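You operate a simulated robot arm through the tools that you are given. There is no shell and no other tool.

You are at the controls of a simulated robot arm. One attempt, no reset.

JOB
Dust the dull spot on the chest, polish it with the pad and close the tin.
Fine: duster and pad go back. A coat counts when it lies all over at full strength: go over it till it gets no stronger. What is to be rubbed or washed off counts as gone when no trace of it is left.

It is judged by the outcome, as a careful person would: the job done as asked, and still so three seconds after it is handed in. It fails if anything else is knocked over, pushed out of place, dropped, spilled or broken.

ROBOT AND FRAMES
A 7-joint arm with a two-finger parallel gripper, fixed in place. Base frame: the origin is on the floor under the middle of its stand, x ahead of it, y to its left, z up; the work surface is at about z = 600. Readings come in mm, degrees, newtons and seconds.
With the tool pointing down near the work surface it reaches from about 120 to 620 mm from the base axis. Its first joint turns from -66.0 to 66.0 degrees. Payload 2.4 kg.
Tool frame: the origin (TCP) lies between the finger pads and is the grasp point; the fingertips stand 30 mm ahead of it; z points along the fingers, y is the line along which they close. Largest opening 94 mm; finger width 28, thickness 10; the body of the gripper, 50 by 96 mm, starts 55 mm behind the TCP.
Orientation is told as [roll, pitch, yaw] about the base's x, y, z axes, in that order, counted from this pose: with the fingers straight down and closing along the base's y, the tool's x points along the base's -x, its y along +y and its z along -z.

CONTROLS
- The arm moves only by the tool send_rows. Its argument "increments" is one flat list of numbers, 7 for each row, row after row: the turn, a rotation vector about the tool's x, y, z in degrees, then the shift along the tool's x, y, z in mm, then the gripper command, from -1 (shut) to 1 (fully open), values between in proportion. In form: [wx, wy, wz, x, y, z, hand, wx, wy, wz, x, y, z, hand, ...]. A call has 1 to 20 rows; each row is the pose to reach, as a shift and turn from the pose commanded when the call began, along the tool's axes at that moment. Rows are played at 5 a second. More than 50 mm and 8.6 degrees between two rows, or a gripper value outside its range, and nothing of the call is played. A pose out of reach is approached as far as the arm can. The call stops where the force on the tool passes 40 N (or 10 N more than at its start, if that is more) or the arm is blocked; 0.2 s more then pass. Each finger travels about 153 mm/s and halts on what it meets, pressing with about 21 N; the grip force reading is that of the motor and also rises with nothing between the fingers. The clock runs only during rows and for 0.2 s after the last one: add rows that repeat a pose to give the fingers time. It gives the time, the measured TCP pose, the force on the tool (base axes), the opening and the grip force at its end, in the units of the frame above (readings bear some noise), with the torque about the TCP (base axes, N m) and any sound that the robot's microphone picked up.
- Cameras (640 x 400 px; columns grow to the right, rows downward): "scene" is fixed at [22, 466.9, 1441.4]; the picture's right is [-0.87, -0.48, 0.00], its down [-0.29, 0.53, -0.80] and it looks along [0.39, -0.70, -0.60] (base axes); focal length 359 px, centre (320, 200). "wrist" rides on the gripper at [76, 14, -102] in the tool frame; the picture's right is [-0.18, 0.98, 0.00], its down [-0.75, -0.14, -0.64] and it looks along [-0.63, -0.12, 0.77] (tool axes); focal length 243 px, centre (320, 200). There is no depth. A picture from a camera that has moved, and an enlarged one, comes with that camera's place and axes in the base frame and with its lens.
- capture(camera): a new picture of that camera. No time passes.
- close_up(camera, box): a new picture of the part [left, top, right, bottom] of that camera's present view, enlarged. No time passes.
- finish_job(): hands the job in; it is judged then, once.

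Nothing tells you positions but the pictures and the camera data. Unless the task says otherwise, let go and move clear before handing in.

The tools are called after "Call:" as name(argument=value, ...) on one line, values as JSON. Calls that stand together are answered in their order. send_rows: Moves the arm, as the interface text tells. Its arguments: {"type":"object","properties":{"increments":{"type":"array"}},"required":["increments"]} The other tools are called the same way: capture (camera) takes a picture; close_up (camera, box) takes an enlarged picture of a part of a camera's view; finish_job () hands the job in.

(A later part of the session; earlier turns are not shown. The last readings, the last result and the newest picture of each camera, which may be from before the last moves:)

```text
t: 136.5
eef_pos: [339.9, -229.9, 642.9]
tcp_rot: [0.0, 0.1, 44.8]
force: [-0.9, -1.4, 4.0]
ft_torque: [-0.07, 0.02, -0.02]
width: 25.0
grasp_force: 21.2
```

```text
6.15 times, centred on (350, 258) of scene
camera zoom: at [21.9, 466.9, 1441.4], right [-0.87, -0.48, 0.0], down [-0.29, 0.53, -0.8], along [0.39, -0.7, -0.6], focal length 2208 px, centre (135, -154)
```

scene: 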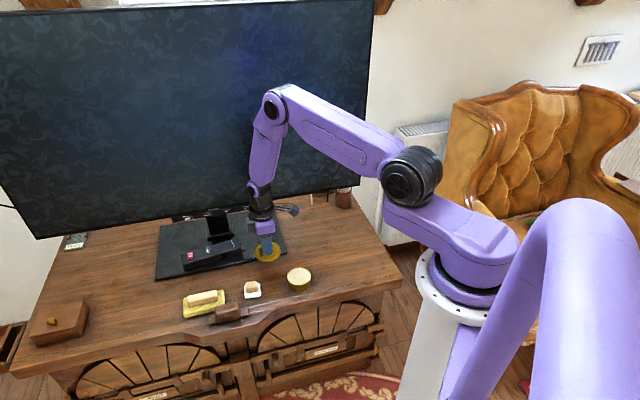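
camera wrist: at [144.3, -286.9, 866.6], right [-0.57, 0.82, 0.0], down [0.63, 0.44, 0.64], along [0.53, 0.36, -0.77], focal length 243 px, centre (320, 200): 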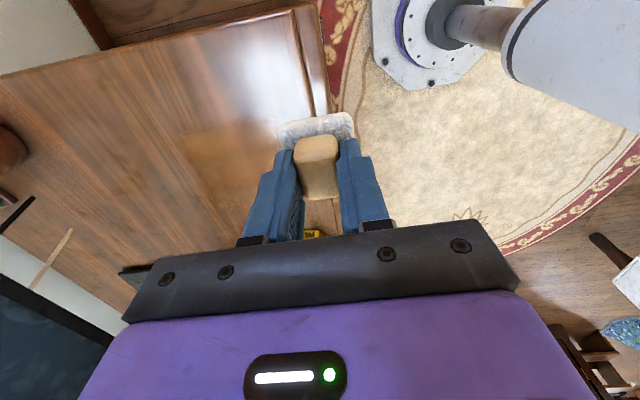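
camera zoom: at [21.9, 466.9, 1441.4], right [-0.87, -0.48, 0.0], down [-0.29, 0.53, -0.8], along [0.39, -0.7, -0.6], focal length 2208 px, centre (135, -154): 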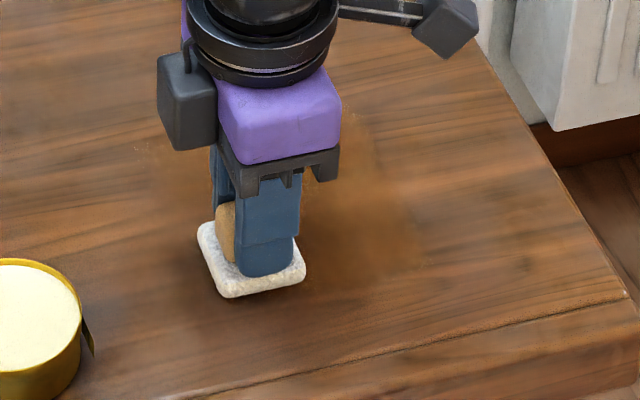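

Call:
send_rows(increments=[0, 0, 0, 0, -9, -1, -1, 0, 0, 0, 0, -18, -1, -1, 0, 0, 0, 0, -18, 0.2, -1, 0, 0, 0, 8, -18, 0.17, -1, 0, 0, 0, 20, -18, 0.1, -1, 0, 0, 0, 32, -18, 0.02, -1, 0, 0, 0, 44, -18, -0.05, -1, 0, 0, 0, 56, -18, -0.12, -1, 0, 0, 0, 68, -18, -0.2, -1, 0, 0, 0, 78, -18, -0.26, -1, 0, 0, 0, 78, -18, -0.26, -1])

Call:
close_up(camera="scene", box=[310, 225, 390, 290])

```text
t: 138.9
eef_pos: [297.6, -298.0, 643.6]
tcp_rot: [0.1, 0.0, 44.9]
force: [3.1, 3.4, 18.0]
ft_torque: [0.1, -0.1, 0.03]
width: 25.1
grasp_force: 21.3
```

```text
6.15 times, centred on (350, 258) of scene
camera zoom: at [21.8, 467.2, 1441.3], right [-0.87, -0.48, 0.0], down [-0.29, 0.53, -0.8], along [0.39, -0.7, -0.6], focal length 2208 px, centre (135, -154)
```

zoom: 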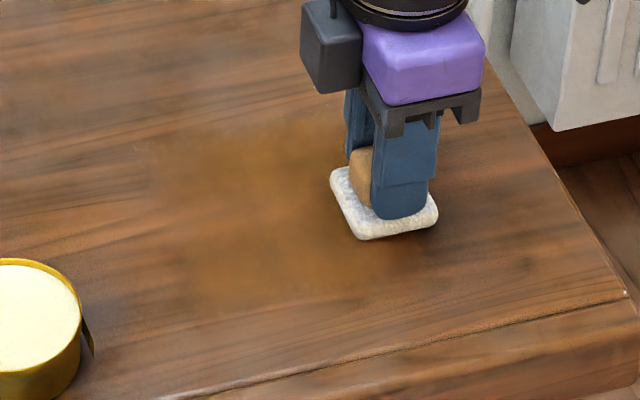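

Call:
send_rows(increments=[0, 0, 0, 0, -9, -1.1, -1, 0, 0, 0, 0, -18, -1.1, -1, 0, 0, 0, 0, -18, -0.05, -1, 0, 0, 0, -8, -18, 0, -1, 0, 0, 0, -20, -18, 0.07, -1, 0, 0, 0, -32, -18, 0.15, -1, 0, 0, 0, -44, -18, 0.22, -1, 0, 0, 0, -56, -18, 0.3, -1, 0, 0, 0, -68, -18, 0.37, -1, 0, 0, 0, -78, -18, 0.42, -1, 0, 0, 0, -78, -18, 0.42, -1])

Call:
close_up(camera="scene", box=[310, 225, 390, 290])

```text
t: 141.3
eef_pos: [365.2, -257.5, 644.8]
tcp_rot: [0.0, 0.1, 44.8]
force: [0.4, -0.1, -0.8]
ft_torque: [-0.07, 0.01, 0.05]
width: 25.1
grasp_force: 20.9
```

```text
6.15 times, centred on (350, 258) of scene
camera zoom: at [22.0, 466.9, 1441.4], right [-0.87, -0.48, 0.0], down [-0.29, 0.53, -0.8], along [0.39, -0.7, -0.6], focal length 2208 px, centre (135, -154)
```

zoom: 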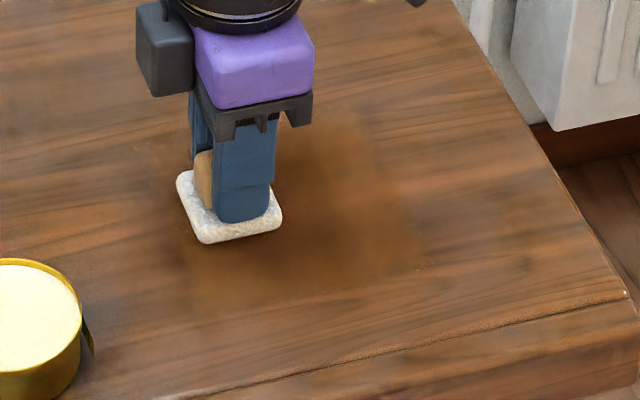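

Call:
send_rows(increments=[0, 0, 0, 0, 0, 0.4, -1, 0, 0, 0, 0, 0, 0.4, -1])

```text
t: 141.9
eef_pos: [365.2, -257.9, 644.3]
tcp_rot: [0.0, 0.1, 44.9]
force: [-0.1, 0.1, 0.9]
ft_torque: [-0.01, 0.0, -0.04]
width: 25.2
grasp_force: 21.1
```

Call:
send_rows(increments=[0, 0, 0, 0, 0, 0.3, -1, 0, 0, 0, 0, 0, 0.3, -1])

```text
t: 142.5
eef_pos: [365.6, -257.6, 644.6]
tcp_rot: [0.0, 0.0, 44.9]
force: [-3.4, -0.4, 15.2]
ft_torque: [-0.14, 0.12, -0.02]
width: 25.1
grasp_force: 21.0
```

Call:
send_rows(increments=[0, 0, 0, 6, 0, -0.05, -1, 0, 0, 0, 18, 0, -0.15, -1, 0, 0, 0, 30, 0, -0.28, -1, 0, 0, 0, 42, 0, -0.4, -1, 0, 0, 0, 54, 0, -0.52, -1, 0, 0, 0, 66, 0, -0.65, -1, 0, 0, 0, 78, 0, -0.75, -1, 0, 0, 0, 78, 0, -0.75, -1])

Call:
close_up(camera="scene", box=[310, 225, 390, 290])

```text
t: 144.3
eef_pos: [308.0, -312.6, 643.6]
tcp_rot: [0.2, 0.1, 44.9]
force: [-0.5, 0.9, 4.6]
ft_torque: [-0.06, -0.06, 0.0]
width: 24.9
grasp_force: 20.9
```

```text
6.15 times, centred on (350, 258) of scene
camera zoom: at [21.9, 467.0, 1441.4], right [-0.87, -0.48, 0.0], down [-0.29, 0.53, -0.8], along [0.39, -0.7, -0.6], focal length 2208 px, centre (135, -154)
```

zoom: 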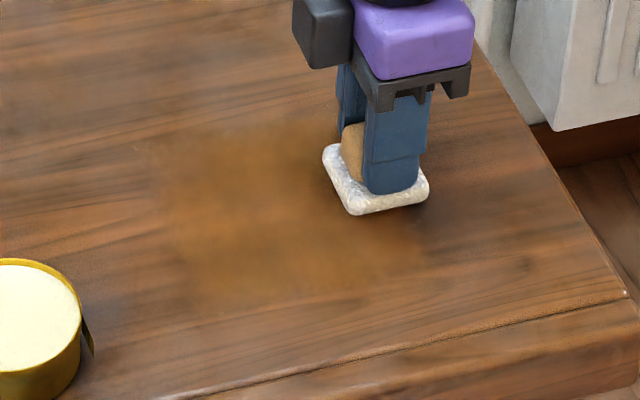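

Next lane (W≈-457) leftward.

Call:
send_rows(increments=[0, 0, 0, 0, -9, -1, -1, 0, 0, 0, 0, -18, -1, -1, 0, 0, 0, 0, -18, 0.25, -1, 0, 0, 0, -8, -18, 0.3, -1, 0, 0, 0, -20, -18, 0.4, -1, 0, 0, 0, -32, -18, 0.5, -1, 0, 0, 0, -44, -18, 0.6, -1, 0, 0, 0, -56, -18, 0.7, -1, 0, 0, 0, -68, -18, 0.8, -1, 0, 0, 0, -78, -18, 0.9, -1, 0, 0, 0, -78, -18, 0.9, -1])

Call:
close_up(camera="scene", box=[310, 225, 390, 290])

```text
t: 146.7
eef_pos: [379.1, -270.0, 643.4]
tcp_rot: [-0.2, 0.0, 44.7]
force: [-8.1, -9.7, 35.1]
ft_torque: [-0.31, 0.41, -0.05]
width: 24.7
grasp_force: 20.8
```

```text
6.15 times, centred on (350, 258) of scene
camera zoom: at [21.4, 467.1, 1441.3], right [-0.87, -0.48, 0.0], down [-0.29, 0.53, -0.8], along [0.39, -0.7, -0.6], focal length 2208 px, centre (135, -154)
```

zoom: 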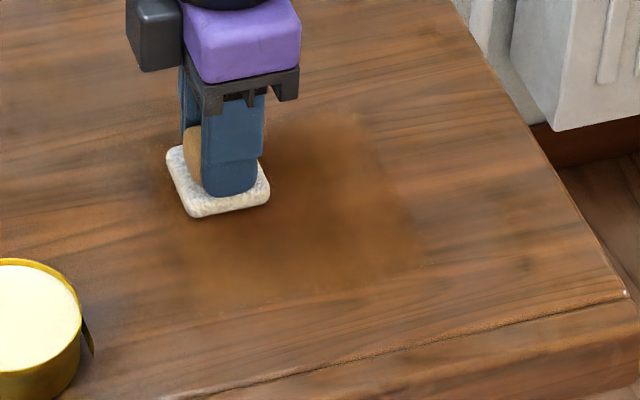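

Call:
send_rows(increments=[0, 0, 0, 0, 0, -1.4, -1, 0, 0, 0, 0, -18, -1.4, -1, 0, 0, 0, 0, -18, -0.45, -1, 0, 0, 0, 8, -18, -0.45, -1, 0, 0, 0, 20, -18, -0.5, -1, 0, 0, 0, 32, -18, -0.55, -1, 0, 0, 0, 44, -18, -0.62, -1, 0, 0, 0, 56, -18, -0.7, -1, 0, 0, 0, 68, -18, -0.78, -1, 0, 0, 0, 80, -18, -0.85, -1, 0, 0, 0, 80, -18, -0.85, -1])

Call:
close_up(camera="scene", box=[310, 225, 390, 290])

```text
t: 147.3
eef_pos: [381.8, -270.9, 643.6]
tcp_rot: [1.2, 0.3, 45.1]
force: [-3.8, 3.2, 19.3]
ft_torque: [-0.03, -0.23, -0.03]
width: 25.0
grasp_force: 21.1
stopped in row 2: the force on the tool passed its limit at 60 N (the readings are from after the stop); the commanded pose is now the measured one
```

```text
6.15 times, centred on (350, 258) of scene
camera zoom: at [21.6, 467.2, 1441.3], right [-0.87, -0.48, 0.0], down [-0.29, 0.53, -0.8], along [0.39, -0.7, -0.6], focal length 2208 px, centre (135, -154)
```

zoom: 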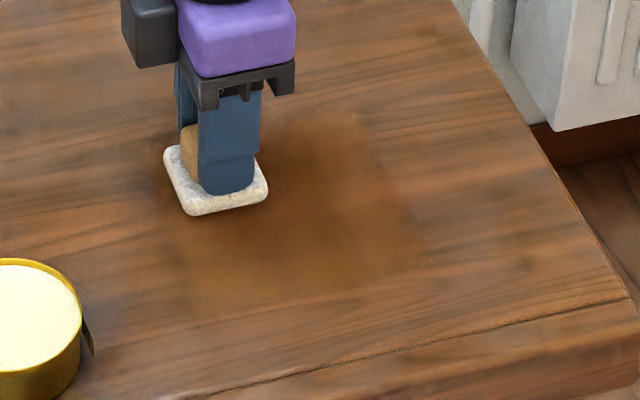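

Jammed again on the backward step, so I'll lift clear (5 mm), level, step back and come down again.

Call:
send_rows(increments=[0.4, -0.1, 0, 0, 0, -2, -1, 1.2, -0.3, 0.1, 0, 0, -5, -1, 1.2, -0.3, 0.1, 0, -7, -5, -1, 1.2, -0.3, 0.1, 0, -14, -5, -1, 1.2, -0.3, 0.1, 0, -14, -2, -1, 1.2, -0.3, 0.1, 0, -14, -1, -1, 1.2, -0.3, 0.1, 0, -14, -1, -1])

```text
t: 148.9
eef_pos: [392.0, -280.6, 643.4]
tcp_rot: [-0.2, 0.0, 44.9]
force: [-4.5, -0.9, 15.0]
ft_torque: [-0.05, 0.23, -0.04]
width: 25.2
grasp_force: 20.4
```

Call:
send_rows(increments=[0, 0, 0, 6, 0, -0.05, -1, 0, 0, 0, 18, 0, -0.12, -1, 0, 0, 0, 30, 0, -0.22, -1, 0, 0, 0, 42, 0, -0.32, -1, 0, 0, 0, 54, 0, -0.42, -1, 0, 0, 0, 66, 0, -0.52, -1, 0, 0, 0, 80, 0, -0.6, -1, 0, 0, 0, 80, 0, -0.6, -1])

Call:
close_up(camera="scene", box=[310, 225, 390, 290])

```text
t: 150.7
eef_pos: [335.2, -338.6, 644.5]
tcp_rot: [-0.1, 0.1, 45.0]
force: [0.3, 0.6, 0.4]
ft_torque: [0.01, 0.03, 0.0]
width: 24.8
grasp_force: 21.0
```

```text
6.15 times, centred on (350, 258) of scene
camera zoom: at [22.0, 466.9, 1441.4], right [-0.87, -0.48, 0.0], down [-0.29, 0.53, -0.8], along [0.39, -0.7, -0.6], focal length 2208 px, centre (135, -154)
```

zoom: 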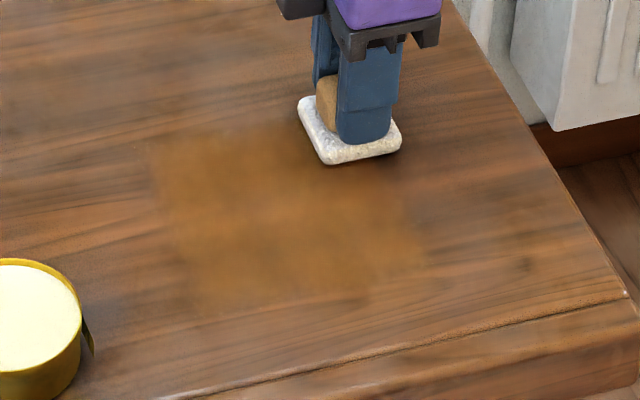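

The coat is getting uniform. One more rear lane with firm pressure.

Call:
send_rows(increments=[0, 0, 0, 0, 0, -3, -1, 0, 0, 0, 0, -11, -3, -1, 0, 0, 0, 0, -11, 0, -1, 0, 0, 0, 0, -11, 0.5, -1, 0, 0, 0, 0, -11, 0.5, -1])

```text
t: 151.9
eef_pos: [343.5, -345.4, 644.2]
tcp_rot: [-0.2, 0.0, 45.0]
force: [0.4, -0.3, -0.5]
ft_torque: [0.01, -0.06, 0.0]
width: 25.1
grasp_force: 21.2
```

Call:
send_rows(increments=[0, 0, 0, 0, 0, 0.4, -1, 0, 0, 0, 0, 0, 0.4, -1])

```text
t: 152.5
eef_pos: [343.6, -345.8, 643.3]
tcp_rot: [-0.1, 0.0, 45.0]
force: [-1.2, 1.1, 4.6]
ft_torque: [0.06, 0.14, -0.03]
width: 25.0
grasp_force: 20.8
```

Call:
send_rows(increments=[0, 0, 0, 0, 0, 0.2, -1, 0, 0, 0, -8, 0, 0.25, -1, 0, 0, 0, -20, 0, 0.3, -1, 0, 0, 0, -32, 0, 0.4, -1, 0, 0, 0, -44, 0, 0.5, -1, 0, 0, 0, -56, 0, 0.58, -1, 0, 0, 0, -68, 0, 0.65, -1, 0, 0, 0, -78, 0, 0.72, -1, 0, 0, 0, -78, 0, 0.72, -1])

Call:
close_up(camera="scene", box=[310, 225, 390, 290])

```text
t: 154.5
eef_pos: [398.4, -289.4, 642.7]
tcp_rot: [-0.2, 0.0, 45.0]
force: [-5.3, -6.3, 22.2]
ft_torque: [-0.11, 0.3, 0.01]
width: 25.1
grasp_force: 20.8
```

```text
6.15 times, centred on (350, 258) of scene
camera zoom: at [21.6, 467.1, 1441.3], right [-0.87, -0.48, 0.0], down [-0.29, 0.53, -0.8], along [0.39, -0.7, -0.6], focal length 2208 px, centre (135, -154)
```

zoom: 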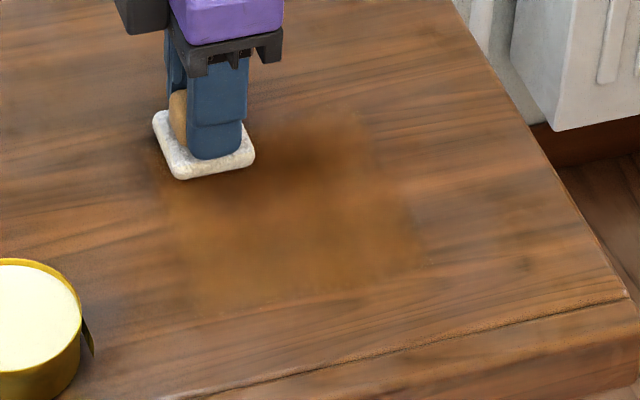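

Now cross-hatch with front-ward strokes (which never jam), lifting for the returns.

Call:
send_rows(increments=[0, 0, 0, 0, 3, -0.1, -1, 0, 0, 0, 2, 12, -0.1, -1, 0, 0, 0, 4, 24, -0.1, -1, 0, 0, 0, 6, 36, -0.1, -1, 0, 0, 0, 8, 48, -0.1, -1, 0, 0, 0, 8, 60, -0.1, -1, 0, 0, 0, 8, 72, -0.1, -1, 0, 0, 0, 8, 84, -0.1, -1, 0, 0, 0, 8, 96, -0.1, -1, 0, 0, 0, 8, 104, -0.1, -1, 0, 0, 0, 8, 104, -0.1, -1])

Call:
close_up(camera="scene", box=[310, 225, 390, 290])

```text
t: 156.9
eef_pos: [321.0, -224.1, 643.2]
tcp_rot: [-0.3, -0.1, 45.0]
force: [7.2, -9.4, 30.8]
ft_torque: [-0.18, -0.07, -0.02]
width: 24.8
grasp_force: 20.9
```

```text
6.15 times, centred on (350, 258) of scene
camera zoom: at [21.8, 467.0, 1441.4], right [-0.87, -0.48, 0.0], down [-0.29, 0.53, -0.8], along [0.39, -0.7, -0.6], focal length 2208 px, centre (135, -154)
```

zoom: 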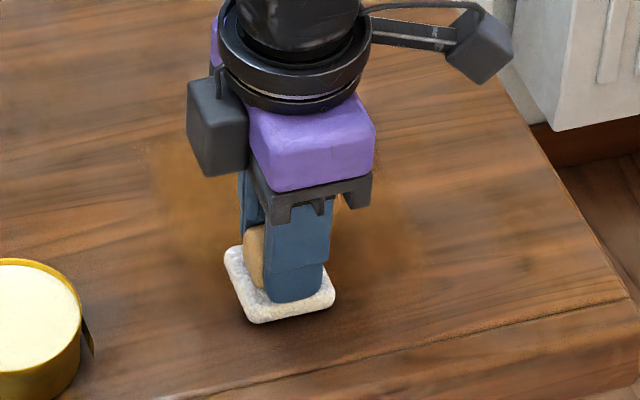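

Call:
send_rows(increments=[0, 0, 0, 0, 2, -0.3, -1, 0, 0, 0, 6, 3, -0.35, -1, 0, 0, 0, 18, 3, -0.4, -1, 0, 0, 0, 30, 3, -0.48, -1, 0, 0, 0, 42, 3, -0.56, -1, 0, 0, 0, 54, 3, -0.64, -1, 0, 0, 0, 66, 3, -0.72, -1, 0, 0, 0, 72, 3, -0.76, -1, 0, 0, 0, 72, 3, -0.76, -1])

Call:
close_up(camera="scene", box=[310, 225, 390, 290])

```text
t: 158.9
eef_pos: [263.7, -270.2, 644.5]
tcp_rot: [-0.1, -0.2, 45.1]
force: [-0.4, -0.6, 0.6]
ft_torque: [0.03, -0.03, -0.02]
width: 24.9
grasp_force: 21.2
```

```text
6.15 times, centred on (350, 258) of scene
camera zoom: at [22.0, 466.9, 1441.4], right [-0.87, -0.48, 0.0], down [-0.29, 0.53, -0.8], along [0.39, -0.7, -0.6], focal length 2208 px, centre (135, -154)
```

zoom: 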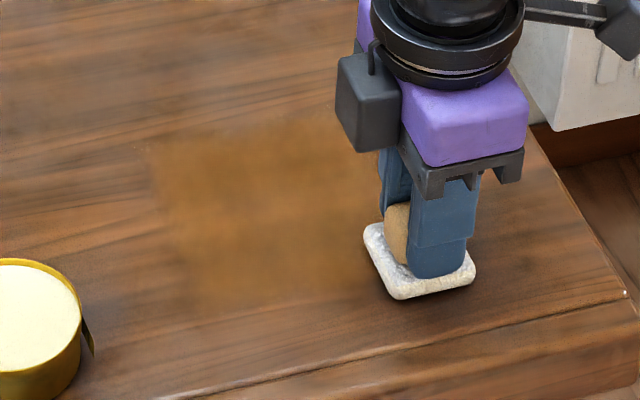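

Lifting off to inspect the overall coat.

Call:
send_rows(increments=[0, 0, 0, 0, 0, -10, -1, 0, 0, 0, 8, 15, -40, -1, 0, 0, 0, 15, 35, -70, -1, 0, 0, 0, 22, 50, -95, -1, 0, 0, 0, 25, 60, -120, -1, 0, 0, 0, 25, 60, -120, -1])

Call:
close_up(camera="scene", box=[310, 225, 390, 290])

Call:
close_up(camera="scene", box=[325, 240, 375, 283])

Call:
close_up(camera="wrist", box=[100, 30, 300, 230])

```text
t: 160.3
eef_pos: [206.4, -245.9, 763.9]
tcp_rot: [-0.1, 0.1, 44.9]
force: [0.2, -0.7, 0.3]
ft_torque: [-0.02, 0.03, -0.01]
width: 25.2
grasp_force: 21.3
```

```text
6.15 times, centred on (350, 258) of scene
camera zoom: at [22.0, 466.9, 1441.4], right [-0.87, -0.48, 0.0], down [-0.29, 0.53, -0.8], along [0.39, -0.7, -0.6], focal length 2208 px, centre (135, -154)
```

zoom: 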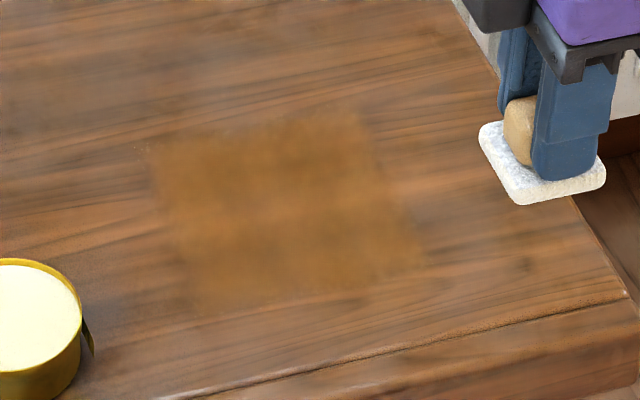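

```text
9.30 times, centred on (350, 262) of scene
camera zoom: at [22.0, 466.9, 1441.4], right [-0.87, -0.48, 0.0], down [-0.29, 0.53, -0.8], along [0.39, -0.7, -0.6], focal length 3337 px, centre (41, -372)
```

zoom: 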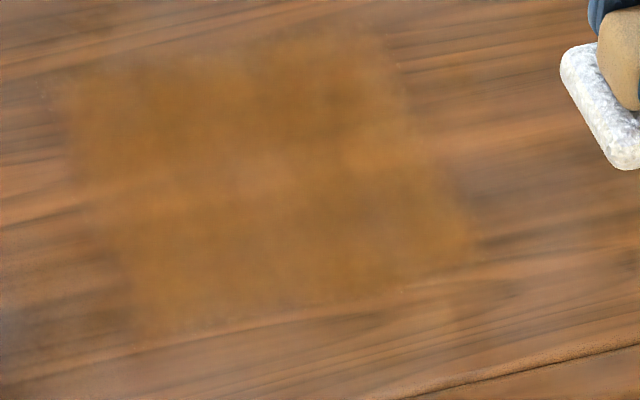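

```text
2.00 times, centred on (200, 130) of wrist
camera zoom: at [141.5, -289.6, 866.1], right [-0.56, 0.83, 0.0], down [0.63, 0.43, 0.64], along [0.53, 0.36, -0.77], focal length 485 px, centre (560, 340)
```

zoom: 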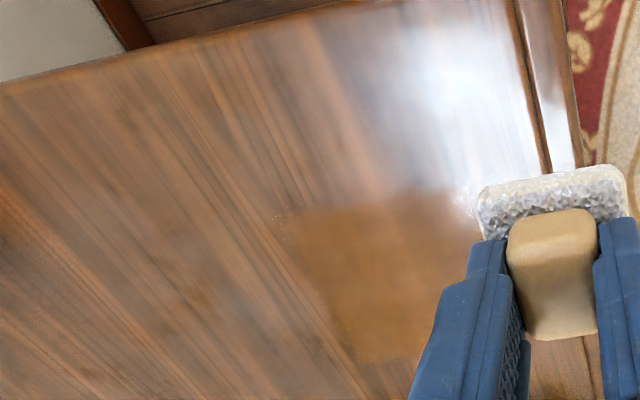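

The coat has a sharply bounded shape. To compare it with the original dust outline, I'll take the same close-up box as at the start.

Call:
close_up(camera="scene", box=[260, 230, 380, 305])

Call:
close_up(camera="scene", box=[316, 238, 346, 262])

Call:
close_up(camera="scene", box=[345, 240, 375, 264])

Call:
close_up(camera="scene", box=[325, 260, 355, 284])

```text
5.33 times, centred on (320, 268) of scene
camera zoom: at [22.0, 466.9, 1441.4], right [-0.87, -0.48, 0.0], down [-0.29, 0.53, -0.8], along [0.39, -0.7, -0.6], focal length 1913 px, centre (320, -160)
```

zoom: 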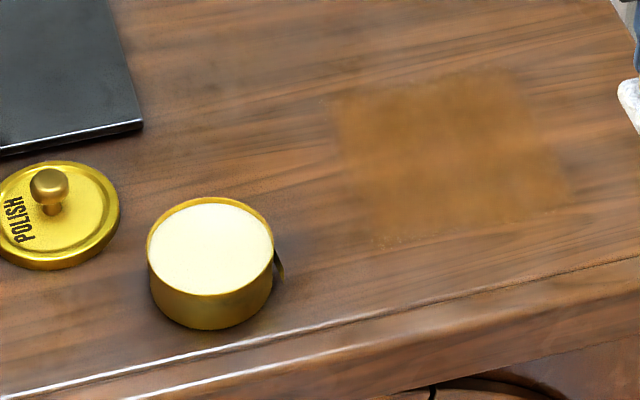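

```text
16.00 times, centred on (331, 250) of scene
camera zoom: at [22.0, 466.9, 1441.4], right [-0.87, -0.48, 0.0], down [-0.29, 0.53, -0.8], along [0.39, -0.7, -0.6], focal length 5740 px, centre (144, -600)
```

zoom: 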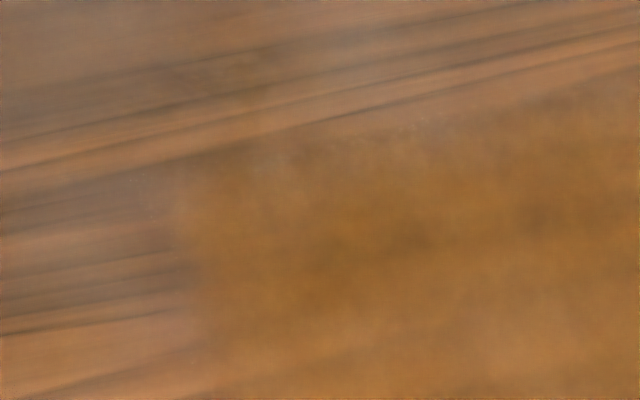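

```text
16.00 times, centred on (360, 252) of scene
camera zoom: at [22.0, 466.9, 1441.4], right [-0.87, -0.48, 0.0], down [-0.29, 0.53, -0.8], along [0.39, -0.7, -0.6], focal length 5740 px, centre (-320, -632)
```

zoom: 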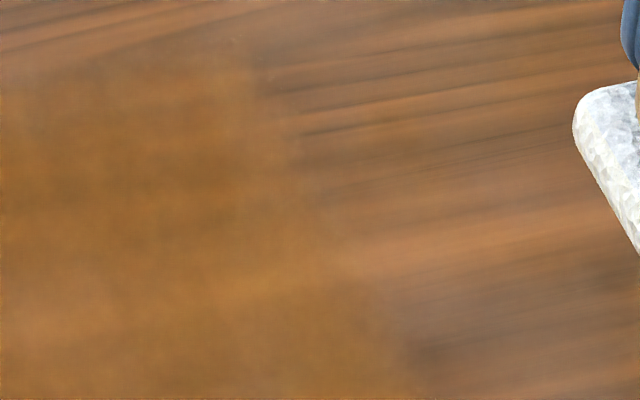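

```text
16.00 times, centred on (340, 272) of scene
camera zoom: at [22.0, 466.9, 1441.4], right [-0.87, -0.48, 0.0], down [-0.29, 0.53, -0.8], along [0.39, -0.7, -0.6], focal length 5740 px, centre (0, -952)
```

zoom: 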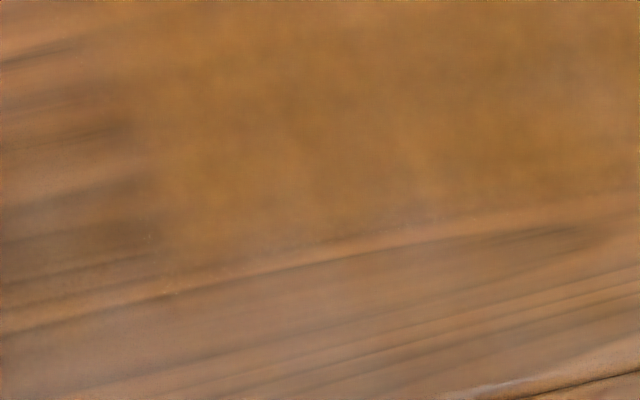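

The original dust seems to have reached slightly beyond the coat on the right and front, so I'll reload the pad and extend the strokes on all sides to be sure.

Call:
send_rows(increments=[0, 0, 0, -30, -8, 5, -1, 0, 0, 0, -60, -15, 10, -1, 0, 0, 0, -95, -24, 20, -1, 0, 0, 0, -130, -33, 30, -1, 0, 0, 0, -165, -42, 40, -1, 0, 0, 0, -200, -50, 40, -1, 0, 0, 0, -232, -57, 40, -1, 0, 0, 0, -239.6, -58, 60, -1, 0, 0, 0, -239.6, -58, 80, -1, 0, 0, 0, -239.6, -58, 80, -1])

Call:
close_up(camera="wrist", box=[240, 40, 420, 240])

Call:
close_up(camera="scene", box=[270, 245, 330, 295])

```text
t: 162.5
eef_pos: [415.5, -119.4, 682.9]
tcp_rot: [-0.1, 0.0, 45.0]
force: [-0.4, -0.5, -0.7]
ft_torque: [0.0, 0.02, -0.05]
width: 25.3
grasp_force: 21.0
```

```text
2.00 times, centred on (330, 140) of wrist
camera zoom: at [351.6, -161.6, 785.1], right [-0.56, 0.83, 0.0], down [0.63, 0.43, 0.64], along [0.53, 0.36, -0.77], focal length 485 px, centre (300, 320)
```

zoom: 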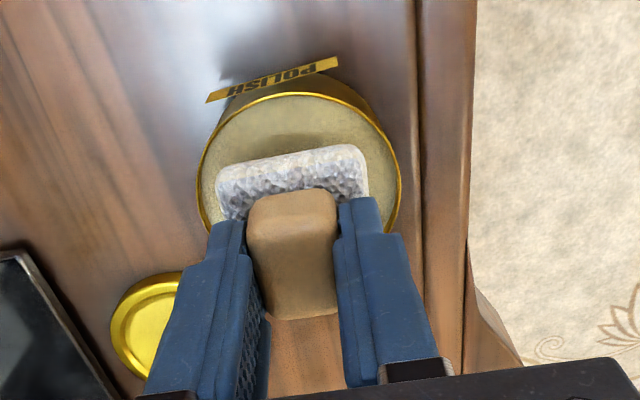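

```text
8.00 times, centred on (300, 270) of scene
camera zoom: at [22.0, 466.9, 1441.4], right [-0.87, -0.48, 0.0], down [-0.29, 0.53, -0.8], along [0.39, -0.7, -0.6], focal length 2870 px, centre (480, -360)
```

zoom: 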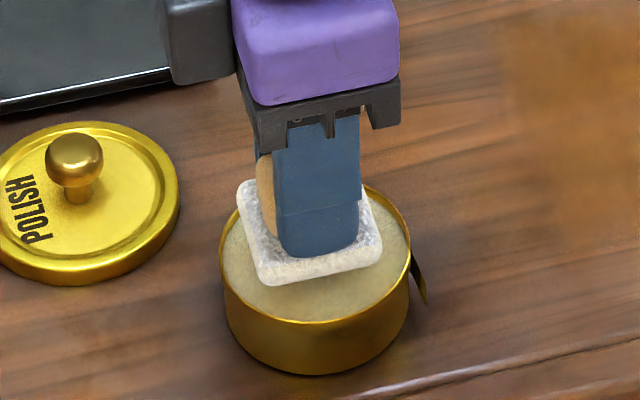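

Aligned again. Dipping.

Call:
send_rows(increments=[0, 0, 0, 0, 0.5, 4, -1, 0, 0, 0, 0, 0.5, 8, -1, 0, 0, 0, 0, 0.5, 9.5, -1, 0, 0, 0, 0, 0.5, 10.2, -1, 0, 0, 0, 0, 0.5, 10.8, -1, 0, 0, 0, 0, 0.5, 10.8, -1])

```text
t: 163.4
eef_pos: [416.3, -116.6, 675.0]
tcp_rot: [0.0, -0.1, 45.0]
force: [-2.0, 0.6, 14.2]
ft_torque: [0.07, 0.02, -0.02]
width: 25.1
grasp_force: 21.1
stopped in row 4: the force on the tool passed its limit at 45 N (the readings are from after the stop); the commanded pose is now the measured one
```

Loaded. Carrying to the right-rear corner for a front-ward stroke at U≈-15.

Call:
send_rows(increments=[0, 0, 0, 0, 0, 0, -1, 0, 0, 0, 0, 0, -10, -1, 0, 0, 0, 0, 0, -30, -1, 0, 0, 0, 0, 0, -48, -1, 0, 0, 0, 32, -16, -48, -1, 0, 0, 0, 64, -32, -48, -1, 0, 0, 0, 96, -48, -48, -1, 0, 0, 0, 128, -64, -48, -1, 0, 0, 0, 160, -80, -48, -1, 0, 0, 0, 192, -96, -48, -1, 0, 0, 0, 226.9, -111, -35, -1, 0, 0, 0, 226.9, -111, -5, -1, 0, 0, 0, 226.9, -111, 18, -1, 0, 0, 0, 226.9, -111, 28, -1, 0, 0, 0, 226.9, -111, 29.5, -1, 0, 0, 0, 226.9, -111, 29.5, -1])

```text
t: 166.8
eef_pos: [334.2, -357.5, 644.6]
tcp_rot: [-0.2, -0.1, 44.9]
force: [0.0, -0.2, -0.4]
ft_torque: [0.03, -0.04, 0.01]
width: 25.1
grasp_force: 21.0
```

Call:
send_rows(increments=[0, 0, 0, 0, 0, 0.6, -1, 0, 0, 0, 0, 0, 1.0, -1, 0, 0, 0, 0, 0, 1.0, -1])

```text
t: 167.6
eef_pos: [333.9, -355.8, 644.4]
tcp_rot: [0.0, 0.0, 44.9]
force: [0.5, -0.3, 0.7]
ft_torque: [0.0, 0.04, 0.0]
width: 24.9
grasp_force: 21.2
```

Call:
send_rows(increments=[0, 0, 0, 0, 0, 0.4, -1, 0, 0, 0, 0, 0, 0.4, -1])

```text
t: 168.2
eef_pos: [334.1, -356.8, 644.0]
tcp_rot: [-0.1, 0.0, 45.0]
force: [-1.1, -0.1, 7.5]
ft_torque: [-0.04, 0.12, -0.01]
width: 25.1
grasp_force: 20.7
```

Call:
send_rows(increments=[0, 0, 0, 0, 0, 0.25, -1, 0, 0, 0, 0, 6, 0.25, -1, 0, 0, 0, 0, 18, 0.25, -1, 0, 0, 0, 0, 30, 0.25, -1, 0, 0, 0, 0, 42, 0.25, -1, 0, 0, 0, 0, 54, 0.25, -1, 0, 0, 0, 0, 66, 0.25, -1, 0, 0, 0, 0, 78, 0.25, -1, 0, 0, 0, 0, 90, 0.25, -1, 0, 0, 0, 0, 102, 0.25, -1, 0, 0, 0, 0, 112, 0.25, -1, 0, 0, 0, 0, 118, 0.25, -1, 0, 0, 0, 0, 118, 0.25, -1])

Call:
close_up(camera="scene", box=[310, 225, 390, 290])

```text
t: 171.0
eef_pos: [251.0, -273.9, 643.7]
tcp_rot: [-0.2, 0.0, 45.0]
force: [8.4, -8.9, 26.8]
ft_torque: [-0.2, -0.19, -0.02]
width: 24.8
grasp_force: 20.5
```

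```text
6.15 times, centred on (350, 258) of scene
camera zoom: at [21.9, 467.0, 1441.3], right [-0.87, -0.48, 0.0], down [-0.29, 0.53, -0.8], along [0.39, -0.7, -0.6], focal length 2208 px, centre (135, -154)
```

zoom: 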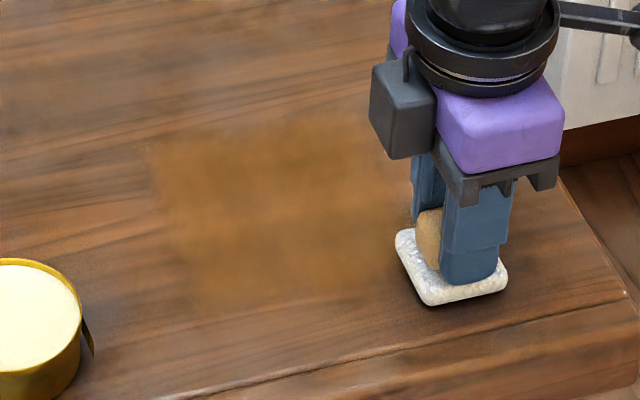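

Now a sideways stroke along the front border (W≈-370), leftward to U≈95.

Call:
send_rows(increments=[0, 0, 0, 0, 0, -0.2, -1, 0, 0, 0, -6, 0, -0.15, -1, 0, 0, 0, -18, 0, -0.08, -1, 0, 0, 0, -30, 0, 0, -1, 0, 0, 0, -42, 0, 0.08, -1, 0, 0, 0, -54, 0, 0.15, -1, 0, 0, 0, -66, 0, 0.22, -1, 0, 0, 0, -78, 0, 0.3, -1, 0, 0, 0, -90, 0, 0.38, -1, 0, 0, 0, -102, 0, 0.45, -1, 0, 0, 0, -112, 0, 0.52, -1, 0, 0, 0, -112, 0, 0.52, -1])

Call:
close_up(camera="scene", box=[310, 225, 390, 290])

```text
t: 171.9
eef_pos: [265.1, -256.2, 642.9]
tcp_rot: [0.3, 0.1, 44.9]
force: [0.4, 2.8, 13.0]
ft_torque: [0.04, -0.16, -0.02]
width: 25.0
grasp_force: 21.2
stopped in row 4: the force on the tool passed its limit at 43 N (the readings are from after the stop); the commanded pose is now the measured one
```

```text
6.15 times, centred on (350, 258) of scene
camera zoom: at [21.8, 467.1, 1441.3], right [-0.87, -0.48, 0.0], down [-0.29, 0.53, -0.8], along [0.39, -0.7, -0.6], focal length 2208 px, centre (135, -154)
```

zoom: 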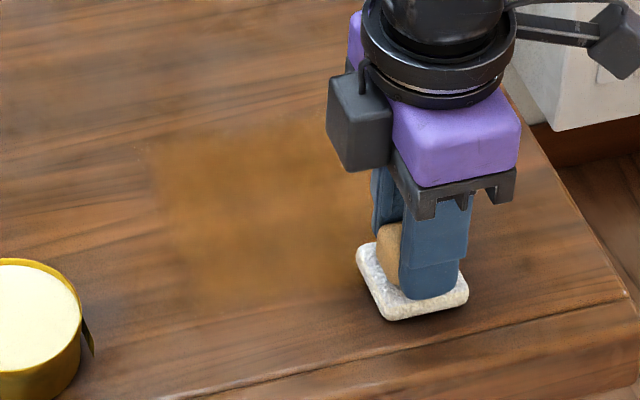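

Call:
send_rows(increments=[0.2, 0, 0, 0, 0, -0.2, -1, 0.3, 0, 0, -6, 0, -0.2, -1, 0.3, 0, 0, -16, 0, -0.15, -1, 0.3, 0, 0, -28, 0, -0.1, -1, 0.3, 0, 0, -40, 0, -0.02, -1, 0.3, 0, 0, -52, 0, 0.05, -1, 0.3, 0, 0, -64, 0, 0.12, -1, 0.3, 0, 0, -76, 0, 0.2, -1, 0.3, 0, 0, -88, 0, 0.28, -1, 0.3, 0, 0, -88, 0, 0.28, -1])

Call:
close_up(camera="scene", box=[310, 225, 390, 290])

```text
t: 173.5
eef_pos: [309.0, -211.9, 643.2]
tcp_rot: [0.0, 0.1, 44.6]
force: [-0.3, 2.8, 12.1]
ft_torque: [0.15, -0.07, -0.01]
width: 25.1
grasp_force: 20.5
stopped in row 8: the force on the tool passed its limit at 42 N (the readings are from after the stop); the commanded pose is now the measured one
```

```text
6.15 times, centred on (350, 258) of scene
camera zoom: at [21.8, 467.1, 1441.3], right [-0.87, -0.48, 0.0], down [-0.29, 0.53, -0.8], along [0.39, -0.7, -0.6], focal length 2208 px, centre (135, -154)
```

zoom: 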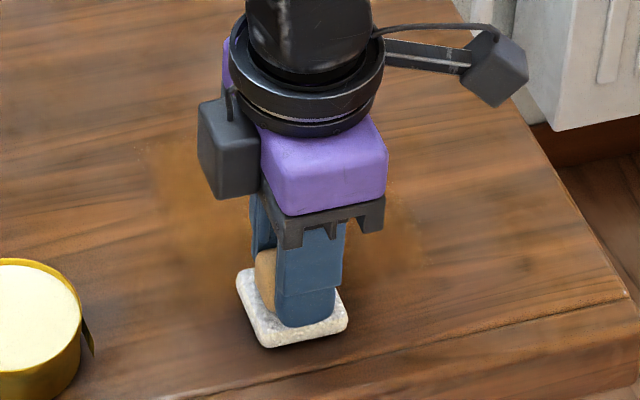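

Call:
send_rows(increments=[0, 0, -0.2, 0, 0, -0.3, -1, 0, 0, -0.4, -6, 0, -0.3, -1, 0, 0, -0.4, -16, 0, -0.27, -1, 0, 0, -0.4, -28, 0, -0.22, -1, 0, 0, -0.4, -28, 0, -0.22, -1])

Call:
close_up(camera="scene", box=[310, 225, 390, 290])

```text
t: 174.7
eef_pos: [327.9, -192.5, 643.6]
tcp_rot: [0.0, 0.0, 44.9]
force: [-3.9, -3.8, 14.0]
ft_torque: [-0.11, 0.12, -0.03]
width: 25.0
grasp_force: 20.9
```

```text
6.15 times, centred on (350, 258) of scene
camera zoom: at [21.7, 467.0, 1441.4], right [-0.87, -0.48, 0.0], down [-0.29, 0.53, -0.8], along [0.39, -0.7, -0.6], focal length 2208 px, centre (135, -154)
```

zoom: 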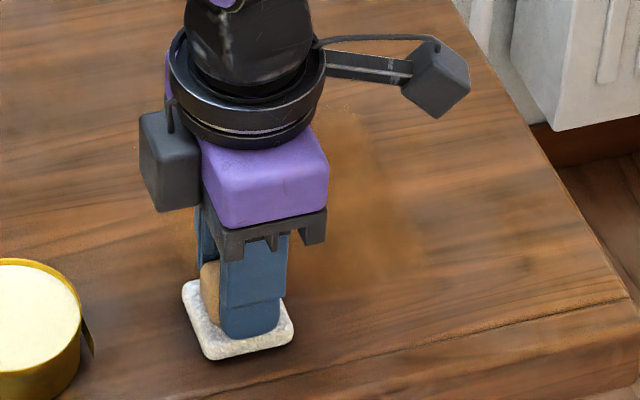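

The right and front edges of the coat did not move, so those are the spot's own borders. Now testing the left border with a front-ward stroke at U≈96.

Call:
send_rows(increments=[0, 0, 0, 0, 0, -6, -1, 0, 0, 0, 0, -30, -8, -1, 0, 0, 0, 0, -60, -8, -1, 0, 0, 0, 0, -90, -8, -1, 0, 0, 0, 0, -119, -8, -1, 0, 0, 0, 0, -119, -2, -1, 0, 0, 0, 0, -119, 0, -1, 0, 0, 0, 0, -119, 0, -1])

Call:
close_up(camera="scene", box=[310, 225, 390, 290])

```text
t: 176.5
eef_pos: [412.6, -277.5, 642.5]
tcp_rot: [0.0, 0.0, 44.9]
force: [-3.3, 0.6, 8.9]
ft_torque: [0.06, 0.09, 0.06]
width: 25.0
grasp_force: 21.1
```

```text
6.15 times, centred on (350, 258) of scene
camera zoom: at [21.8, 467.0, 1441.4], right [-0.87, -0.48, 0.0], down [-0.29, 0.53, -0.8], along [0.39, -0.7, -0.6], focal length 2208 px, centre (135, -154)
```

zoom: 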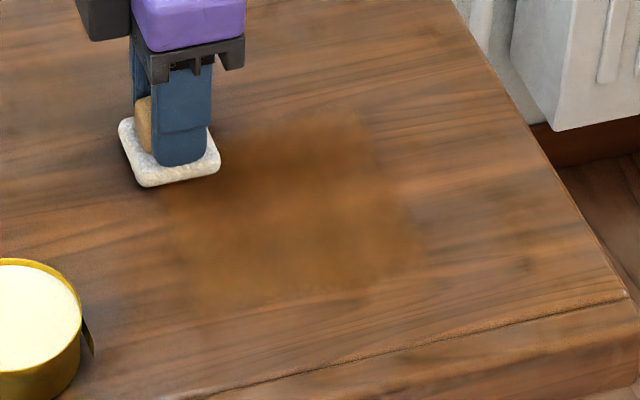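

Call:
send_rows(increments=[0, 0, 0, 0, 6, 0.05, -1, 0, 0, 0, 0, 18, 0.05, -1, 0, 0, 0, 0, 30, 0.05, -1, 0, 0, 0, 0, 42, 0.05, -1, 0, 0, 0, 0, 54, 0.05, -1, 0, 0, 0, 0, 66, 0.05, -1, 0, 0, 0, 0, 78, 0.05, -1, 0, 0, 0, 0, 90, 0.05, -1, 0, 0, 0, 0, 102, 0.05, -1, 0, 0, 0, 0, 112, 0.05, -1, 0, 0, 0, 0, 112, 0.05, -1])

Call:
close_up(camera="scene", box=[310, 225, 390, 290])

```text
t: 178.9
eef_pos: [332.4, -195.9, 643.5]
tcp_rot: [-0.1, 0.1, 44.9]
force: [1.8, -3.5, 9.1]
ft_torque: [-0.05, -0.06, -0.04]
width: 25.0
grasp_force: 20.8
```

```text
6.15 times, centred on (350, 258) of scene
camera zoom: at [21.9, 466.9, 1441.4], right [-0.87, -0.48, 0.0], down [-0.29, 0.53, -0.8], along [0.39, -0.7, -0.6], focal length 2208 px, centre (135, -154)
```

zoom: 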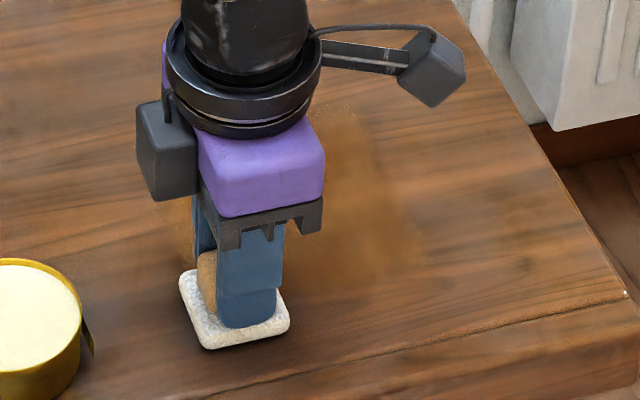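

Lifting clear to the right to view the whole coat again.

Call:
send_rows(increments=[0, 0, 0, 0, 0, -30, -1, 0, 0, 0, 0, 10, -70, -1, 0, 0, 0, 30, 25, -100, -1, 0, 0, 0, 65, 40, -120, -1, 0, 0, 0, 100, 50, -120, -1, 0, 0, 0, 130, 55, -120, -1, 0, 0, 0, 130, 55, -120, -1])

Call:
close_up(camera="scene", box=[310, 225, 390, 290])

Call:
close_up(camera="scene", box=[325, 240, 375, 283])

Call:
close_up(camera="wrist", box=[100, 30, 300, 230])

```text
t: 180.5
eef_pos: [201.2, -248.5, 763.9]
tcp_rot: [0.0, 0.0, 44.9]
force: [-0.2, 0.7, -0.8]
ft_torque: [-0.01, -0.01, 0.01]
width: 25.0
grasp_force: 21.1
```

```text
6.15 times, centred on (350, 258) of scene
camera zoom: at [22.0, 466.9, 1441.4], right [-0.87, -0.48, 0.0], down [-0.29, 0.53, -0.8], along [0.39, -0.7, -0.6], focal length 2208 px, centre (135, -154)
```

zoom: 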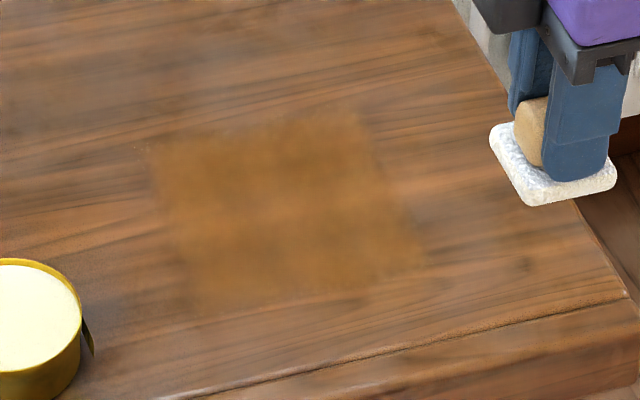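

```text
9.30 times, centred on (350, 262) of scene
camera zoom: at [22.0, 466.9, 1441.4], right [-0.87, -0.48, 0.0], down [-0.29, 0.53, -0.8], along [0.39, -0.7, -0.6], focal length 3337 px, centre (41, -372)
```

zoom: 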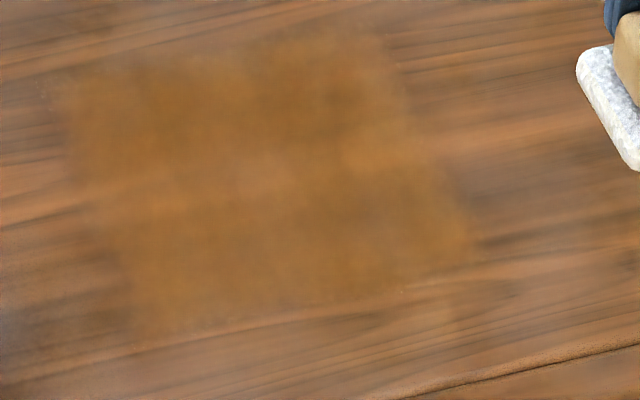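

```text
2.00 times, centred on (200, 130) of wrist
camera zoom: at [137.5, -292.0, 865.5], right [-0.56, 0.83, 0.0], down [0.63, 0.43, 0.64], along [0.53, 0.36, -0.77], focal length 485 px, centre (560, 340)
```

zoom: 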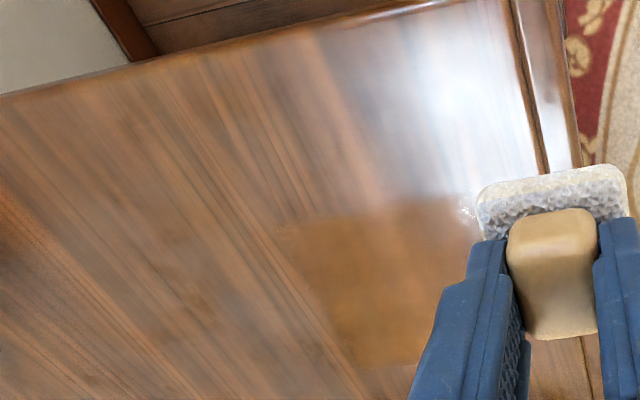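

The coat's outline stayed the same on every side, so it fills the spot's patch. For full strength I'll make one more complete set of front-ward column strokes with the freshly loaded pad.

Call:
send_rows(increments=[0, 0, 0, -10, -40, 20, -1, 0, 0, 0, -20, -80, 45, -1, 0, 0, 0, -30, -120, 70, -1, 0, 0, 0, -41.3, -160, 95, -1, 0, 0, 0, -41.3, -165.7, 113, -1, 0, 0, 0, -41.3, -165.7, 118, -1, 0, 0, 0, -41.3, -165.7, 119.3, -1, 0, 0, 0, -41.3, -165.7, 119.5, -1, 0, 0, 0, -41.3, -158, 119.5, -1, 0, 0, 0, -41.3, -146, 119.5, -1, 0, 0, 0, -41.3, -134, 119.5, -1, 0, 0, 0, -41.3, -122, 119.5, -1, 0, 0, 0, -41.3, -110, 119.5, -1, 0, 0, 0, -41.3, -98, 119.5, -1, 0, 0, 0, -41.3, -86, 119.5, -1, 0, 0, 0, -41.3, -74, 119.5, -1, 0, 0, 0, -41.3, -62, 119.5, -1, 0, 0, 0, -41.3, -55.7, 119.5, -1, 0, 0, 0, -41.3, -55.7, 119.5, -1])

Call:
close_up(camera="scene", box=[310, 225, 390, 290])

```text
t: 184.5
eef_pos: [273.2, -260.2, 643.5]
tcp_rot: [-0.3, 0.1, 44.9]
force: [4.7, -5.2, 16.5]
ft_torque: [-0.07, -0.08, -0.01]
width: 24.8
grasp_force: 21.2
```

```text
6.15 times, centred on (350, 258) of scene
camera zoom: at [21.9, 467.0, 1441.4], right [-0.87, -0.48, 0.0], down [-0.29, 0.53, -0.8], along [0.39, -0.7, -0.6], focal length 2208 px, centre (135, -154)
```

zoom: 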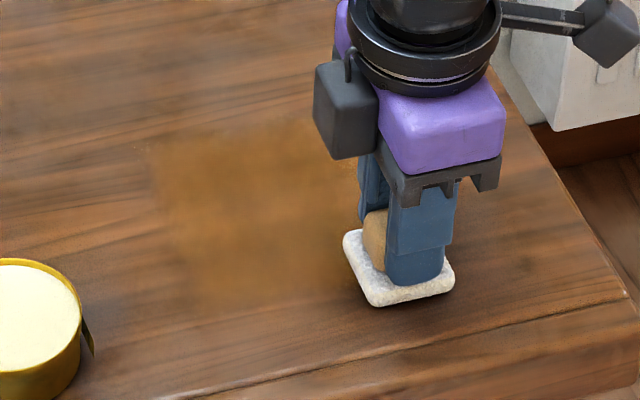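

Call:
send_rows(increments=[0, 0, 0, 0, 0, -6, -1, 0, 0, 0, -10, -35, -6, -1, 0, 0, 0, -20, -72, -6, -1, 0, 0, 0, -20, -110, -6, -1, 0, 0, 0, -20, -110, -2, -1, 0, 0, 0, -20, -110, -0.2, -1, 0, 0, 0, -20, -110, 0.05, -1, 0, 0, 0, -20, -102, 0.05, -1, 0, 0, 0, -20, -90, 0.05, -1, 0, 0, 0, -20, -78, 0.05, -1, 0, 0, 0, -20, -66, 0.05, -1, 0, 0, 0, -20, -54, 0.05, -1, 0, 0, 0, -20, -42, 0.05, -1, 0, 0, 0, -20, -30, 0.05, -1, 0, 0, 0, -20, -18, 0.05, -1, 0, 0, 0, -20, -6, 0.05, -1, 0, 0, 0, -20, 0, 0.05, -1, 0, 0, 0, -20, 0, 0.05, -1])

Call:
close_up(camera="scene", box=[310, 225, 390, 290])

```text
t: 188.3
eef_pos: [286.4, -247.2, 642.5]
tcp_rot: [-0.1, 0.0, 44.8]
force: [4.8, -8.4, 26.5]
ft_torque: [-0.25, -0.13, 0.01]
width: 24.9
grasp_force: 21.2
```

```text
6.15 times, centred on (350, 258) of scene
camera zoom: at [21.8, 467.0, 1441.4], right [-0.87, -0.48, 0.0], down [-0.29, 0.53, -0.8], along [0.39, -0.7, -0.6], focal length 2208 px, centre (135, -154)
```

zoom: 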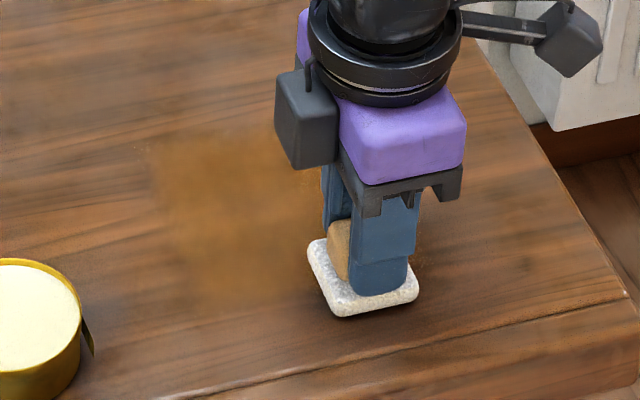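

Call:
send_rows(increments=[0, 0, 0, 0, 0, -6, -1, 0, 0, 0, -10, -35, -6, -1, 0, 0, 0, -20, -72, -6, -1, 0, 0, 0, -20, -110, -6, -1, 0, 0, 0, -20, -110, -2, -1, 0, 0, 0, -20, -110, -0.2, -1, 0, 0, 0, -20, -110, 0.05, -1, 0, 0, 0, -20, -102, 0.05, -1, 0, 0, 0, -20, -90, 0.05, -1, 0, 0, 0, -20, -78, 0.05, -1, 0, 0, 0, -20, -66, 0.05, -1, 0, 0, 0, -20, -54, 0.05, -1, 0, 0, 0, -20, -42, 0.05, -1, 0, 0, 0, -20, -30, 0.05, -1, 0, 0, 0, -20, -18, 0.05, -1, 0, 0, 0, -20, -6, 0.05, -1, 0, 0, 0, -20, 0, 0.05, -1, 0, 0, 0, -20, 0, 0.05, -1])

```text
t: 192.1
eef_pos: [299.5, -232.4, 643.9]
tcp_rot: [0.0, -0.1, 44.8]
force: [-0.6, -0.7, -0.9]
ft_torque: [0.02, 0.02, 0.01]
width: 25.2
grasp_force: 21.3
```

Contact faded on that column; repeating it slightly lower.

Call:
send_rows(increments=[0, 0, 0, 0, 0, -6, -1, 0, 0, 0, 0, -35, -6, -1, 0, 0, 0, 0, -72, -6, -1, 0, 0, 0, 0, -110, -6, -1, 0, 0, 0, 0, -110, -2, -1, 0, 0, 0, 0, -110, 0, -1, 0, 0, 0, 0, -110, 0.4, -1, 0, 0, 0, 0, -102, 0.4, -1, 0, 0, 0, 0, -90, 0.4, -1, 0, 0, 0, 0, -78, 0.4, -1, 0, 0, 0, 0, -66, 0.4, -1, 0, 0, 0, 0, -54, 0.4, -1, 0, 0, 0, 0, -42, 0.4, -1, 0, 0, 0, 0, -30, 0.4, -1, 0, 0, 0, 0, -18, 0.4, -1, 0, 0, 0, 0, -6, 0.4, -1, 0, 0, 0, 0, 0, 0.4, -1, 0, 0, 0, 0, 0, 0.4, -1])

Call:
close_up(camera="scene", box=[310, 225, 390, 290])

```text
t: 195.9
eef_pos: [300.6, -231.0, 644.3]
tcp_rot: [-0.1, 0.1, 45.0]
force: [6.2, -6.4, 20.9]
ft_torque: [-0.18, -0.18, -0.03]
width: 24.8
grasp_force: 21.4
```

```text
6.15 times, centred on (350, 258) of scene
camera zoom: at [21.8, 467.0, 1441.4], right [-0.87, -0.48, 0.0], down [-0.29, 0.53, -0.8], along [0.39, -0.7, -0.6], focal length 2208 px, centre (135, -154)
```

zoom: 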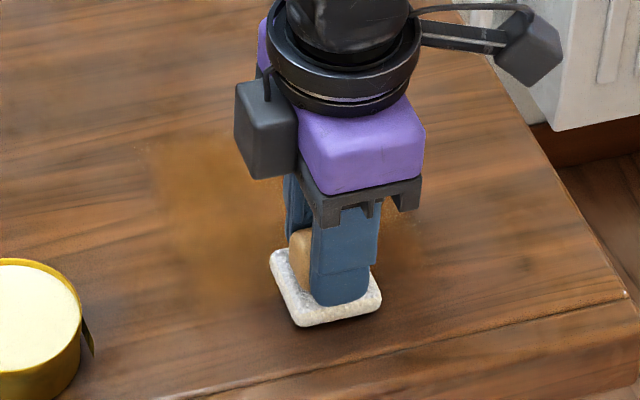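

Good, 21 N. Next column at U≈68.

Call:
send_rows(increments=[0, 0, 0, 0, 0, -6, -1, 0, 0, 0, -10, -35, -6, -1, 0, 0, 0, -20, -72, -6, -1, 0, 0, 0, -20, -110, -6, -1, 0, 0, 0, -20, -110, -2, -1, 0, 0, 0, -20, -110, 0, -1, 0, 0, 0, -20, -110, 0.15, -1, 0, 0, 0, -20, -102, 0.15, -1, 0, 0, 0, -20, -90, 0.15, -1, 0, 0, 0, -20, -78, 0.15, -1, 0, 0, 0, -20, -66, 0.15, -1, 0, 0, 0, -20, -54, 0.15, -1, 0, 0, 0, -20, -42, 0.15, -1, 0, 0, 0, -20, -30, 0.15, -1, 0, 0, 0, -20, -18, 0.15, -1, 0, 0, 0, -20, -6, 0.15, -1, 0, 0, 0, -20, 0, 0.15, -1, 0, 0, 0, -20, 0, 0.15, -1])

```text
t: 199.7
eef_pos: [316.3, -220.1, 642.8]
tcp_rot: [-0.4, 0.0, 44.9]
force: [6.6, -9.1, 26.6]
ft_torque: [-0.23, -0.02, 0.01]
width: 24.9
grasp_force: 21.4
```

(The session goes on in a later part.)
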